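You operate a simulated robot arm through the tools that you are given. There is no shell and no other tool. Be economical: measure what you need, move in short steps, check, and stop when the job is done.

Carry out the task below with a simulated robot arm. There is one attempt and no reset: what you move stays moved.

TASK
Slide the green goggles along the fixture bench top until it stands next to the dimmer box.
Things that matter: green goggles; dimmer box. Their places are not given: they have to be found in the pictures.

It is judged by the outcome, as a careful person would: the job done as asked, and still so three seconds after it is handed in. It fails if anything else is knocked over, pushed out of place, dropped, spilled or broken.

THE ROBOT
A 6-joint arm with a two-finger parallel gripper, fixed in place. Base frame: the origin is at the foot of the arm, x ahead of it, y to its left, z up; the work surface is at about z = 0. Lengths are in mm, angles in degrees, forces in N, time in s.
With the tool pointing down near the work surface it reaches from about 180 to 460 mm from the base axis. Its first joint turns from -70.0 to 70.0 degrees. Payload 1.9 kg.
Tool frame: the origin (TCP) lies between the finger pads and is the grasp point; the fingertips stand 23 mm ahead of it; z points along the fingers, y is the line along which they close. The gripper opens to 94 mm. The fingers are 38 mm wide and 10 mm thick; the gripper's body (54 by 96 mm) begins 39 mm behind the TCP.
Orientation is that of the tool frame in the base frame, as [roll, pitch, yaw] about the fixed x, y, z axes, in that order (R = Rz(yaw) Ry(pitch) Rx(roll)). With the fingers straight down and closing along the base's y, the tool's x points along the base's -x, its y along +y and its z along -z.

THE INTERFACE
- The arm moves only by the tool arm_command. Its argument "deltas" is a list of rows, each a list of 3 entries, a list of its own where there are three numbers: the shift along the base's x, y, z in units of 20 mm (1.0 is 20 mm), then the turn, a rotation vector about the base's x, y, z in units of 8 degrees (1.0 is 8 degrees), then the finger opening in mm, from 0 to 94. In form: [[[dx, dy, dz], [ax, ay, az], hand], ...]. A call has 1 to 10 rows; each row shifts and turns the commanded pose from where the row before left it. A call with a number of a shift or a turn outside -1 to 1 is refused whole. A row lasts 0.2 s, in which the tool goes at most 50 mm and 8.6 degrees; a call with a longer step from one row to the next is refused whole, and so is a gripper value outside its range. A pose out of reach is approached as far as the arm can. The call stops where the force on the tool passes 40 N (or 10 N more than at its start, if that is more) or the arm is blocked; 0.2 s more then pass. The fingers move at their own pace (about 108 mm/s each) and stop on an object; they squeeze with about 23 N. The grip force told is the motor's: it shows also when the fingers shut on nothing. Time passes only in rows, and 0.2 s behind the last, so rows that do not move let the fingers close. It gives the time, the measured TCP pose, the force on the tool (base axes), the opening and the grip force at its end, in the units of the frame above (readings bear some noise).
- Cameras (640 x 400 px; columns grow to the right, rows downward): "scene" is fixed at [65.7, 326, 414.1]; the picture's right is [-0.63, -0.78, 0.00], its down [-0.52, 0.42, -0.74] and it looks along [0.58, -0.46, -0.67] (base axes); focal length 217 px, centre (320, 200). "wrist" rides on the gripper at [-39, 0, -44] in the tool frame; the picture's right is [0.00, -1.00, 0.00], its down [0.97, 0.00, -0.24] and it looks along [0.24, 0.00, 0.97] (tool axes); focal length 218 px, centre (320, 200).
- capture(camera): a new picture of that camera. No time passes.
- measure_at(camera, pixels): there is no depth. For up to 12 entries [column, row, z] of the newest picture of that camera ("zoom" is the newest enlarged one), the place [x, y] in the base frame at which the ray of that pixel passes the height z, good to about 2 mm. No time passes.
- zoom(camera, box): a new picture of the part [left, top, right, bottom] of that camera's present view, enlarged. No time passes.
- close_job(): hands the job in; it is judged then, once.

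Work in short steps. Measure before you move; look again where a grasp or a placing could have gone wrong, and mend it. You have 60 turns and 22 pictures in all, those below and enlarged ones among them. Open the gripper and draw the arm clear of the work before you hand the job in, unless the task says otherwise; then end with one line.

The tools are called after "Request:" by a JSON object that holds its "api" and its "payload". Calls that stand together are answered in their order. arm_command: Moves the arm, as the interface text tells. Its arguments: {"type":"object","properties":{"deltas":{"type":"array","items":{"type":"array"}}},"required":["deltas"]} The other tools are called the same way: capture (camera) takes a picture; measure_at (camera, pixels) gives the place at which the rays of pixels pass given heights; zoom (camera, box) takes an enlarged picture of a part of a camera's view; close_job () hands the job in.

At the start:

```text
t: 0.0
ee_pos: [327.5, 107.6, 253.8]
ee_rot: [-180.0, -0.1, 180.0]
contact_force: [-0.1, -0.6, -0.4]
width: 94.1
gripper_force: 0.1
```

scene: 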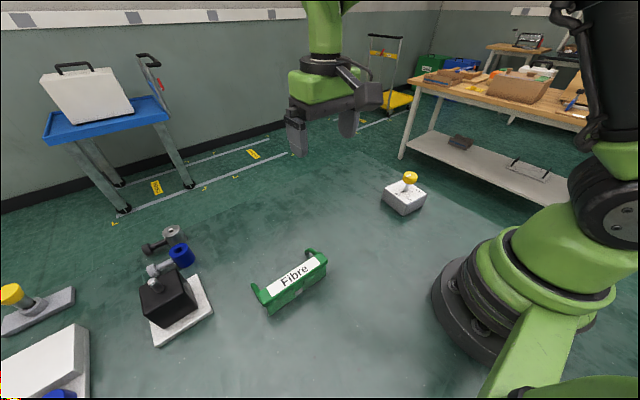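
wrist: 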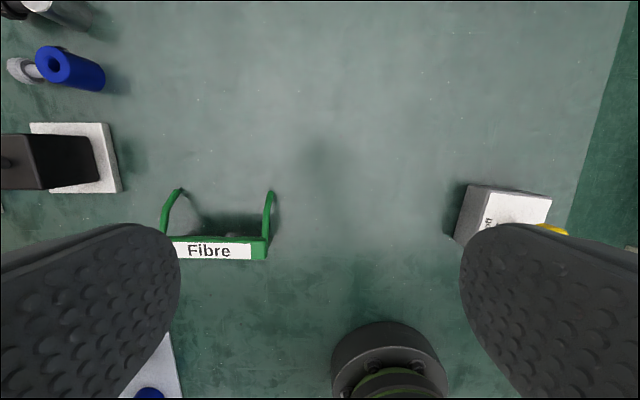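

The goggles are at scene (290,280). Several boxes could be the dimmer, so I zoom in on them.

Request:
{"api": "zoom", "payload": {"camera": "scene", "box": [360, 150, 460, 230]}}

Request:
{"api": "zoom", "payload": {"camera": "scene", "box": [0, 210, 240, 400]}}

Request:
{"api": "zoom", "payload": {"camera": "wrist", "box": [430, 160, 590, 260]}}

```text
5.00 times, centred on (410, 190) of scene
```

zoom: 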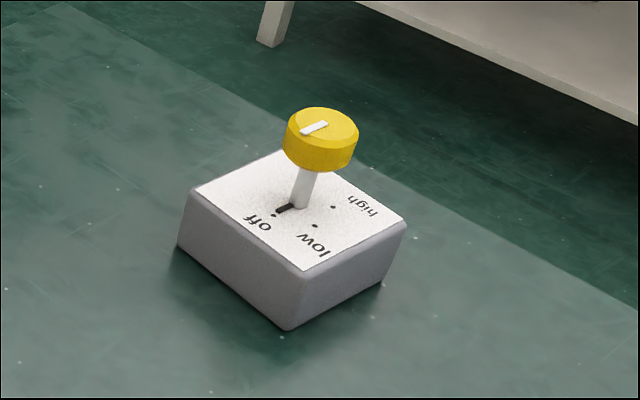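

```text
2.11 times, centred on (120, 305) of scene
```

zoom: 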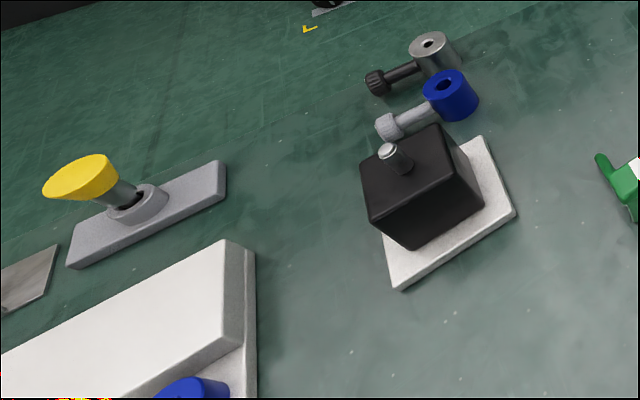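

```text
4.00 times, centred on (510, 210) of wrist
```

zoom: 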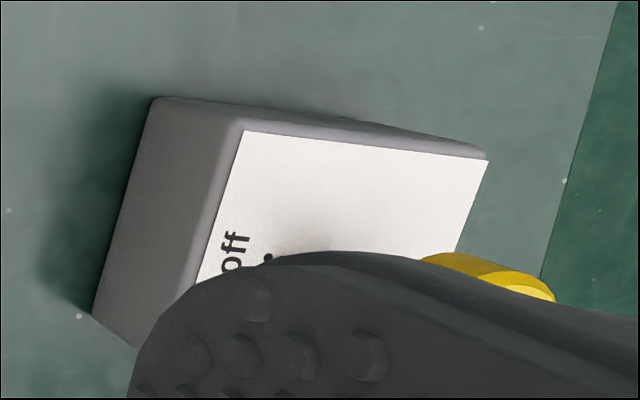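

The box at scene (405,197) with the yellow knob marked off/low/high is the dimmer. I measure it and the goggles.

Request:
{"api": "measure_at", "payload": {"camera": "scene", "pixels": [[270, 313, 0], [327, 273, 0], [266, 297, 30], [326, 258, 30], [254, 286, 30], [307, 252, 30], [404, 216, 0], [383, 199, 0], [424, 207, 0], [407, 204, 28], [388, 188, 28], [425, 194, 28]]}}

Request:
{"api": "measure_at", "payload": {"camera": "wrist", "pixels": [[267, 259, 0], [268, 240, 30], [271, 192, 30], [180, 190, 30], [165, 237, 30], [453, 239, 0], [469, 185, 28], [551, 198, 28], [467, 185, 0], [268, 240, 0]]}}

Request:
{"api": "zoom", "payload": {"camera": "scene", "box": [240, 235, 340, 325]}}

```text
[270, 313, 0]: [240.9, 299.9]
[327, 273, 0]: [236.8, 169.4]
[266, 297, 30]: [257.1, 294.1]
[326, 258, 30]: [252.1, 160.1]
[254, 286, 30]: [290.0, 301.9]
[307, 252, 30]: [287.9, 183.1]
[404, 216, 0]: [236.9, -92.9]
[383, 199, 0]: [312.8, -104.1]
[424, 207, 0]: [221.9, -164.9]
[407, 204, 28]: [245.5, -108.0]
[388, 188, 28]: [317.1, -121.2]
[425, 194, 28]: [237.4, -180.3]
```

```text
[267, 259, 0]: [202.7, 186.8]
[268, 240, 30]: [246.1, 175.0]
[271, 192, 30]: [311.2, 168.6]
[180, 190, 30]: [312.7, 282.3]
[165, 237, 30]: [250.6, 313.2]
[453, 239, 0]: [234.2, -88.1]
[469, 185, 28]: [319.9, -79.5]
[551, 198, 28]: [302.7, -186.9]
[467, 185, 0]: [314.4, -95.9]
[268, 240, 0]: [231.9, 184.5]
```

```text
4.44 times, centred on (290, 280) of scene
```

zoom: 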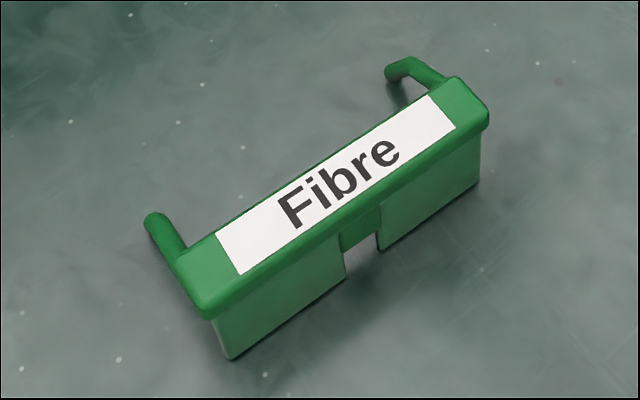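

Request:
{"api": "measure_at", "payload": {"camera": "scene", "pixels": [[327.8, 264.2, 25], [327.8, 264.2, 40], [327.8, 264.2, 55], [326, 276, 0], [270, 316, 0], [404, 217, 0], [382, 201, 0], [422, 214, 0], [264, 306, 40], [320.5, 252, 40]]}}

Request:
{"api": "measure_at", "payload": {"camera": "wrist", "pixels": [[267, 259, 25], [267, 259, 40], [267, 259, 55], [469, 185, 20], [469, 185, 35], [551, 198, 35], [271, 237, 40], [270, 192, 40], [180, 190, 40]]}}

Request:
{"api": "zoom", "payload": {"camera": "wrist", "box": [140, 170, 300, 270]}}

```text
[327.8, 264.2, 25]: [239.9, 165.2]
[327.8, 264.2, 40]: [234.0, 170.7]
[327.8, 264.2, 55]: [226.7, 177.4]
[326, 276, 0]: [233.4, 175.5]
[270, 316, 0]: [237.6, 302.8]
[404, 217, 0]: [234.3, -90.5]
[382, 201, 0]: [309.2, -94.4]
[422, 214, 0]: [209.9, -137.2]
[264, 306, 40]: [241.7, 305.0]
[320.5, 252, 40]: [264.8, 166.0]
```

```text
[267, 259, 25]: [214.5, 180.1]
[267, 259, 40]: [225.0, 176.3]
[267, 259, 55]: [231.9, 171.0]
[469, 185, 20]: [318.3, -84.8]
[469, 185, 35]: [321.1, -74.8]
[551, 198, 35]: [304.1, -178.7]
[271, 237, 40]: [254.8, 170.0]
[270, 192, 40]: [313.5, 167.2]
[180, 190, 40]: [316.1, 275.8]
```

```text
4.00 times, centred on (220, 220) of wrist
```

zoom: 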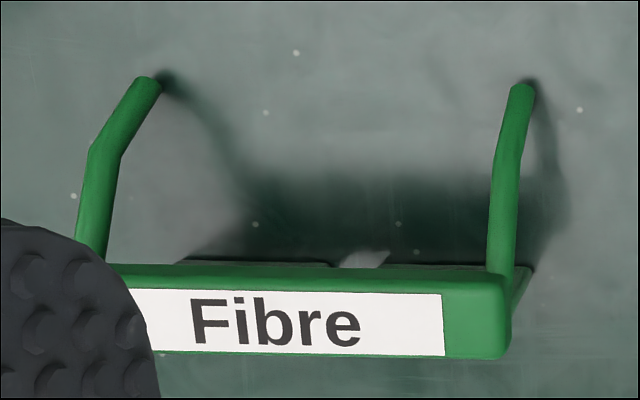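

Both are located. The goggles' top bar is at z≈47, x≈231–260, y≈172–308. The dimmer's near face is at y≈-93, x≈235–312. I will straddle the bar with the fingers closing along x and drag it along -y. First I go above it, turning 90°.

Request:
{"api": "arm_command", "payload": {"deltas": [[[-0.335, 0.552, -0.558], [0, 0, 0.9375], 94], [[-0.335, 0.552, -0.558], [0, 0, 0.9375], 94], [[-0.335, 0.552, -0.558], [0, 0, 0.9375], 94], [[-0.335, 0.552, -0.558], [0, 0, 0.9375], 94], [[-0.335, 0.552, -0.558], [0, 0, 0.9375], 94], [[-0.335, 0.552, -0.558], [0, 0, 0.9375], 94]]}}

Request:
{"api": "arm_command", "payload": {"deltas": [[[-0.335, 0.552, -0.558], [0, 0, 0.9375], 94], [[-0.335, 0.552, -0.558], [0, 0, 0.9375], 94], [[-0.335, 0.552, -0.558], [0, 0, 0.9375], 94], [[-0.335, 0.552, -0.558], [0, 0, 0.9375], 94], [[-0.335, 0.552, -0.558], [0, 0, 0.9375], 94], [[-0.335, 0.552, -0.558], [0, 0, 0.9375], 94]]}}

Request:
{"api": "capture", "payload": {"camera": "wrist"}}

Request:
{"api": "capture", "payload": {"camera": "scene"}}

```text
t: 1.4
ee_pos: [288.5, 173.1, 185.2]
ee_rot: [-180.0, 0.0, -135.0]
contact_force: [-1.2, -0.2, 0.4]
width: 94.0
gripper_force: 0.1
```

```text
t: 2.8
ee_pos: [246.8, 242.2, 119.0]
ee_rot: [-180.0, 0.0, -89.9]
contact_force: [0.0, -0.4, 0.0]
width: 94.1
gripper_force: 0.0
```

```text
14 pictures are left
```

wrist: 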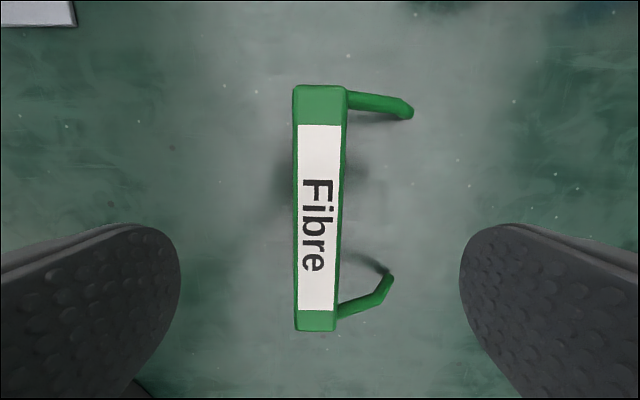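

```text
13 pictures are left
```

scene: 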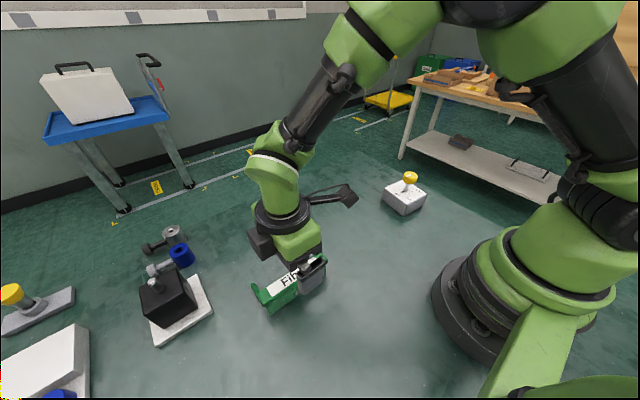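

Request:
{"api": "measure_at", "payload": {"camera": "wrist", "pixels": [[293, 88, 45], [347, 88, 45], [295, 330, 45], [337, 330, 45], [294, 200, 45], [342, 200, 45], [412, 112, 20], [392, 277, 20]]}}

```text
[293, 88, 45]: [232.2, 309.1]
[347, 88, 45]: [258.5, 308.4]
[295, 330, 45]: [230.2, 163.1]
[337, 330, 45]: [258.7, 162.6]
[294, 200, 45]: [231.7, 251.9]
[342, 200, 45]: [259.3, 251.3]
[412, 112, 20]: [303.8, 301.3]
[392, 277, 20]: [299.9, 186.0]
```

The bar spans x 231–259 and y 163–309, centred at about (245,237). I lower to z≈32 around it.

Request:
{"api": "arm_command", "payload": {"deltas": [[[-0.08, -0.25, -0.725], [0, 0, 0], 94], [[0, 0, -0.725], [0, 0, 0], 94], [[0, 0, -0.725], [0, 0, 0], 94], [[0, 0, -0.725], [0, 0, 0], 94], [[0, 0, -0.725], [0, 0, 0], 94], [[0, 0, -0.725], [0, 0, 0], 94]]}}

Request:
{"api": "capture", "payload": {"camera": "wrist"}}

```text
t: 4.2
ee_pos: [245.7, 235.0, 29.3]
ee_rot: [180.0, 0.0, -89.9]
contact_force: [-0.7, 0.4, 0.0]
width: 94.1
gripper_force: 0.2
```

```text
12 pictures are left
```

wrist: 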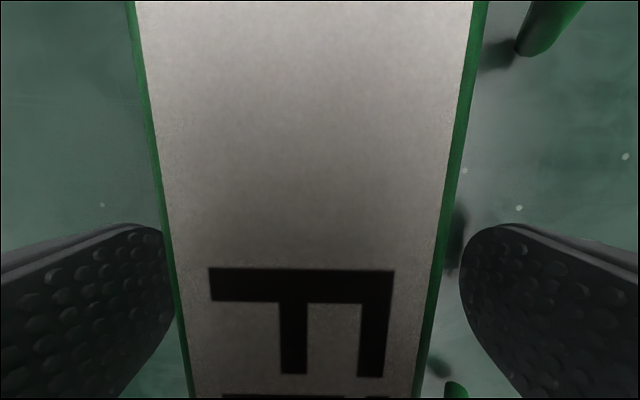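

The bar lies between the fingers. I close on it.

Request:
{"api": "arm_command", "payload": {"deltas": [[[0, 0, 0], [0, 0, 0], 60], [[0, 0, 0], [0, 0, 0], 35], [[0, 0, 0], [0, 0, 0], 20], [[0, 0, 0], [0, 0, 0], 20], [[0, 0, 0], [0, 0, 0], 20]]}}

```text
t: 5.4
ee_pos: [247.7, 234.5, 30.0]
ee_rot: [179.9, 0.0, -90.0]
contact_force: [1.0, 0.5, -1.3]
width: 25.0
gripper_force: 23.4
```

It is gripped at 25 mm. I drag it a short way along -y and check.

Request:
{"api": "arm_command", "payload": {"deltas": [[[0, -0.5, 0], [0, 0, 0], 20], [[0, -0.5, 0], [0, 0, 0], 20], [[0, -0.5, 0], [0, 0, 0], 20], [[0, -0.5, 0], [0, 0, 0], 20], [[0, -0.5, 0], [0, 0, 0], 20]]}}

Request:
{"api": "capture", "payload": {"camera": "scene"}}

```text
t: 6.6
ee_pos: [246.4, 183.3, 30.5]
ee_rot: [180.0, 0.0, -90.0]
contact_force: [-0.4, 0.1, 0.0]
width: 25.1
gripper_force: 22.7
```

```text
11 pictures are left
```

scene: 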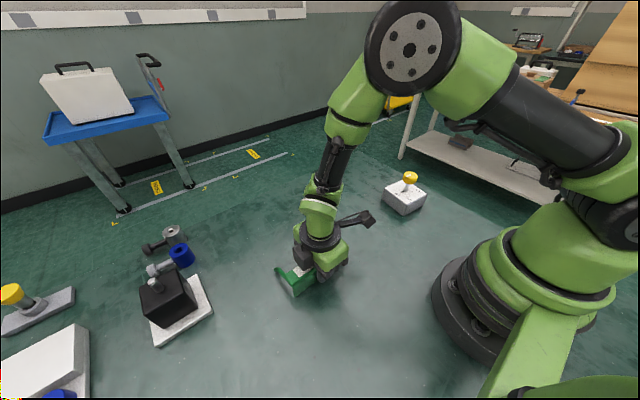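

It follows well. I continue to about y=13, then look.

Request:
{"api": "arm_command", "payload": {"deltas": [[[0, -0.5, 0], [0, 0, 0], 20], [[0, -0.5, 0], [0, 0, 0], 20], [[0, -0.5, 0], [0, 0, 0], 20], [[0, -0.5, 0], [0, 0, 0], 20], [[0, -0.5, 0], [0, 0, 0], 20], [[0, -0.5, 0], [0, 0, 0], 20], [[0, -0.5, 0], [0, 0, 0], 20], [[0, -0.5, 0], [0, 0, 0], 20], [[0, -0.5, 0], [0, 0, 0], 20]]}}

Request:
{"api": "arm_command", "payload": {"deltas": [[[0, -0.5, 0], [0, 0, 0], 20], [[0, -0.5, 0], [0, 0, 0], 20], [[0, -0.5, 0], [0, 0, 0], 20], [[0, -0.5, 0], [0, 0, 0], 20], [[0, -0.5, 0], [0, 0, 0], 20], [[0, -0.5, 0], [0, 0, 0], 20], [[0, -0.5, 0], [0, 0, 0], 20], [[0, -0.5, 0], [0, 0, 0], 20]]}}

Request:
{"api": "capture", "payload": {"camera": "scene"}}

Request:
{"api": "zoom", "payload": {"camera": "scene", "box": [320, 160, 440, 260]}}

```text
t: 8.6
ee_pos: [244.1, 96.1, 33.2]
ee_rot: [179.9, -0.1, -90.0]
contact_force: [-0.4, -0.5, -1.0]
width: 25.2
gripper_force: 22.8
```

```text
t: 10.4
ee_pos: [246.5, 13.4, 32.2]
ee_rot: [180.0, 0.1, -89.9]
contact_force: [0.5, 0.6, -0.9]
width: 25.0
gripper_force: 22.9
```

```text
10 pictures are left
```

scene: 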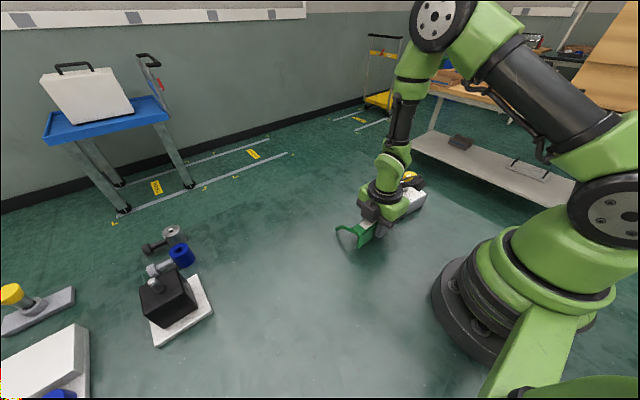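

```text
4.00 times, centred on (380, 210) of scene
```

zoom: 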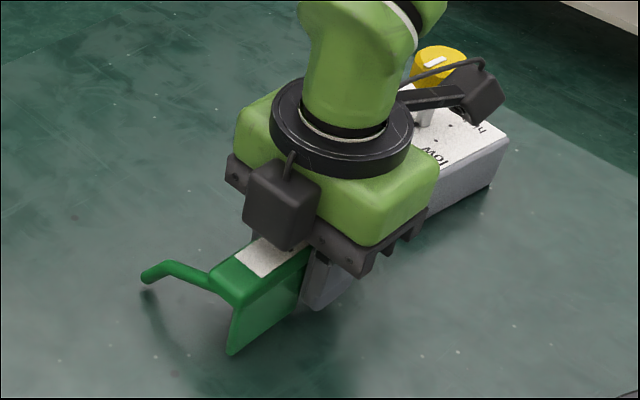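

A black block on a bracket sticks out on the -y side of the gripper, at scene (421,181), near the dimmer's knob. I work out its height and reach before going on.

Request:
{"api": "measure_at", "payload": {"camera": "scene", "pixels": [[423, 190, 60], [423, 190, 90], [423, 190, 120], [423, 190, 150], [411, 172, 50], [411, 172, 80], [411, 172, 100], [367, 220, 60], [367, 220, 90], [367, 220, 120], [350, 207, 150], [350, 207, 200]]}}

Request:
{"api": "capture", "payload": {"camera": "wrist"}}

```text
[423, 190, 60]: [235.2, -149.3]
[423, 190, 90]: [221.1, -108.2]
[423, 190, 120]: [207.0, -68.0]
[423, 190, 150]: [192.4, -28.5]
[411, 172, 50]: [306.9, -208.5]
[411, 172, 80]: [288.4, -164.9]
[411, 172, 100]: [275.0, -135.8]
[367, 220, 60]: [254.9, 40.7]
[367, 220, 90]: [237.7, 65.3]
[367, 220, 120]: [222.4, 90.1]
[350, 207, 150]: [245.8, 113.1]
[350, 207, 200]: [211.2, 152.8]
```

```text
8 pictures are left
```

wrist: 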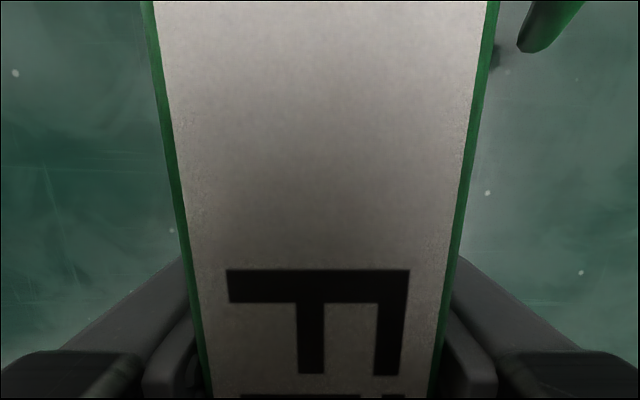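

The block's underside is at z≈95, roughly 115 mm ahead of the TCP and close to the knob top (z≈100). Rather than go nearer, I open part way, shift 28 mm along the bar in +y and regrip, so the block stays clear.

Request:
{"api": "arm_command", "payload": {"deltas": [[[0, 0, 0], [0, 0, 0], 45], [[0, 0, 0], [0, 0, 0], 45], [[0, 0.35, 0], [0, 0, 0], 45], [[0, 0.35, 0], [0, 0, 0], 45], [[0, 0.35, 0], [0, 0, 0], 45], [[0, 0.35, 0], [0, 0, 0], 45], [[0, 0, 0], [0, 0, 0], 45]]}}

Request:
{"api": "zoom", "payload": {"camera": "scene", "box": [320, 160, 440, 260]}}

```text
t: 12.0
ee_pos: [246.3, 42.5, 32.0]
ee_rot: [179.9, 0.0, -90.1]
contact_force: [-0.8, -0.3, 0.6]
width: 45.1
gripper_force: 0.1
```

```text
4.00 times, centred on (380, 210) of scene
```

zoom: 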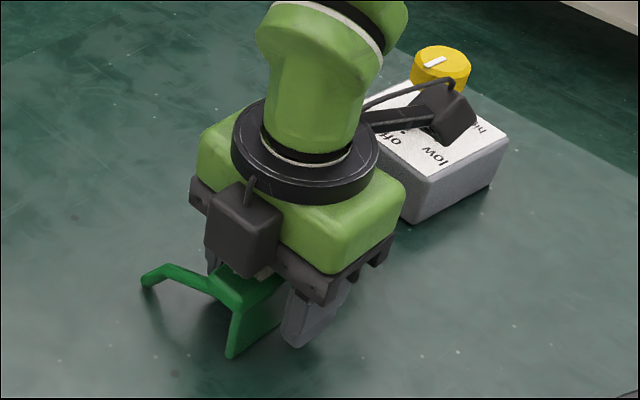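

The goggles stayed standing. I regrip and drag another 20 mm.

Request:
{"api": "arm_command", "payload": {"deltas": [[[0, 0, 0], [0, 0, 0], 20], [[0, 0, 0], [0, 0, 0], 20], [[0, 0, 0], [0, 0, 0], 20], [[0, -0.25, 0], [0, 0, 0], 20], [[0, -0.25, 0], [0, 0, 0], 20], [[0, -0.25, 0], [0, 0, 0], 20], [[0, -0.25, 0], [0, 0, 0], 20], [[0, 0, 0], [0, 0, 0], 20]]}}

Request:
{"api": "arm_command", "payload": {"deltas": [[[0, 0, 0], [0, 0, 0], 40], [[0, 0, 0], [0, 0, 0], 60], [[0, 0, 0], [0, 0, 0], 70]]}}

Request:
{"api": "zoom", "payload": {"camera": "scene", "box": [320, 160, 440, 260]}}

```text
t: 13.8
ee_pos: [247.0, 21.1, 33.0]
ee_rot: [-179.9, 0.0, -89.9]
contact_force: [0.1, 3.1, 15.8]
width: 25.3
gripper_force: 23.1
```

```text
t: 14.6
ee_pos: [245.7, 23.1, 32.7]
ee_rot: [-180.0, -0.1, -90.0]
contact_force: [1.0, -0.1, 0.2]
width: 70.1
gripper_force: 0.0
```

```text
4.00 times, centred on (380, 210) of scene
```

zoom: 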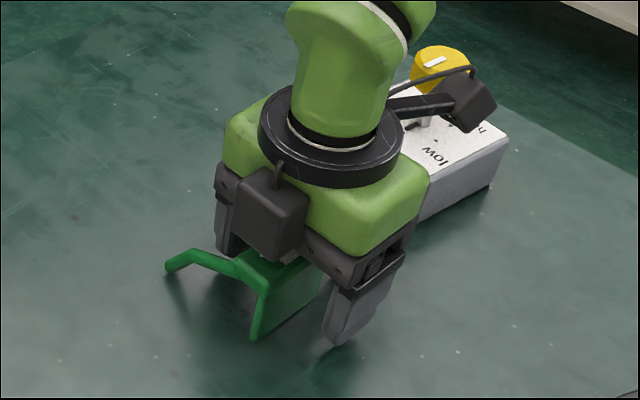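

Released. I rise straight up and back off in +y to see the result.

Request:
{"api": "arm_command", "payload": {"deltas": [[[0, 0, 0.5], [0, 0, 0], 80], [[0, 0, 0.8], [0, 0, 0], 80], [[0, 0, 0.9], [0, 0, 0], 80], [[0, 0.3, 0.9], [0, 0, 0], 80], [[0, 0.9, 0.9], [0, 0, 0], 80], [[0, 0.9, 0.9], [0, 0, 0], 80], [[0, 0.9, 0.5], [0, 0, 0], 80], [[0, 0.9, 0], [0, 0, 0], 80], [[0, 0.9, 0], [0, 0, 0], 80]]}}

Request:
{"api": "zoom", "payload": {"camera": "scene", "box": [320, 160, 440, 260]}}

Request:
{"api": "capture", "payload": {"camera": "wrist"}}

```text
t: 16.6
ee_pos: [246.2, 119.8, 141.0]
ee_rot: [-180.0, 0.1, -89.9]
contact_force: [0.9, 0.1, 0.6]
width: 79.9
gripper_force: 0.1
```

```text
4.00 times, centred on (380, 210) of scene
```

zoom: 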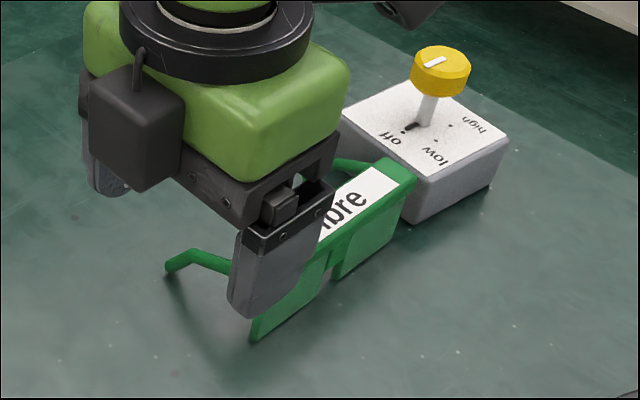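

```text
4 pictures are left
```

wrist: 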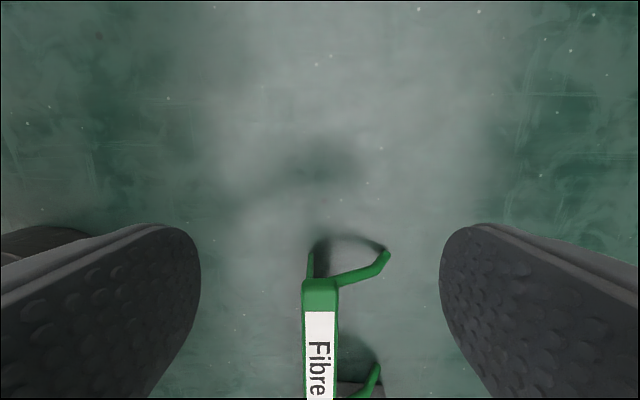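

Request:
{"api": "measure_at", "payload": {"camera": "zoom", "pixels": [[416, 178, 45], [386, 158, 47], [400, 236, 0], [338, 278, 0], [252, 339, 0], [411, 224, 0], [340, 125, 25], [412, 182, 26], [340, 105, 28]]}}

```text
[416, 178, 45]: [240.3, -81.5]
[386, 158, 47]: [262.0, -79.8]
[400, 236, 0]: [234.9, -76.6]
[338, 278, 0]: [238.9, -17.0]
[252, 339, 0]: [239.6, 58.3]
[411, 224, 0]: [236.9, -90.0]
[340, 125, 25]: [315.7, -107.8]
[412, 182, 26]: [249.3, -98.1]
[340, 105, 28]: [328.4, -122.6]
```

The goggles stand upright about 10 mm from the dimmer box. The box itself has not moved: its corner is still at (237,-90). I draw the arm further clear and hand in.

Request:
{"api": "arm_command", "payload": {"deltas": [[[0.3, 0.5, 0.9], [0, 0, 0], 90], [[0.3, 0.5, 0.9], [0, 0, 0], 90], [[0.3, 0.5, 0.9], [0, 0, 0], 90], [[0.3, 0.5, 0.9], [0, 0, 0], 90], [[0, 0, 0], [0, 0, 0], 90]]}}

Request:
{"api": "capture", "payload": {"camera": "scene"}}

```text
t: 17.8
ee_pos: [269.3, 158.8, 212.7]
ee_rot: [180.0, 0.0, -90.0]
contact_force: [-0.3, 0.2, -0.8]
width: 89.8
gripper_force: 0.1
```

```text
3 pictures are left
```

scene: 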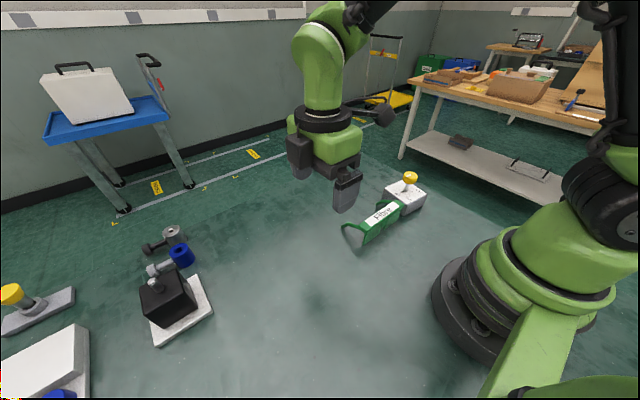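

The goggles at (380,218) stand beside the dimmer box, nothing else has moved, and the arm is clear, so I hand in.

Request:
{"api": "close_job", "payload": {}}

```text
The job is handed in.
```

The green goggles were slid along the bench and now stand upright about 10 mm from the dimmer box; nothing else moved in the final picture, and the job is handed in.
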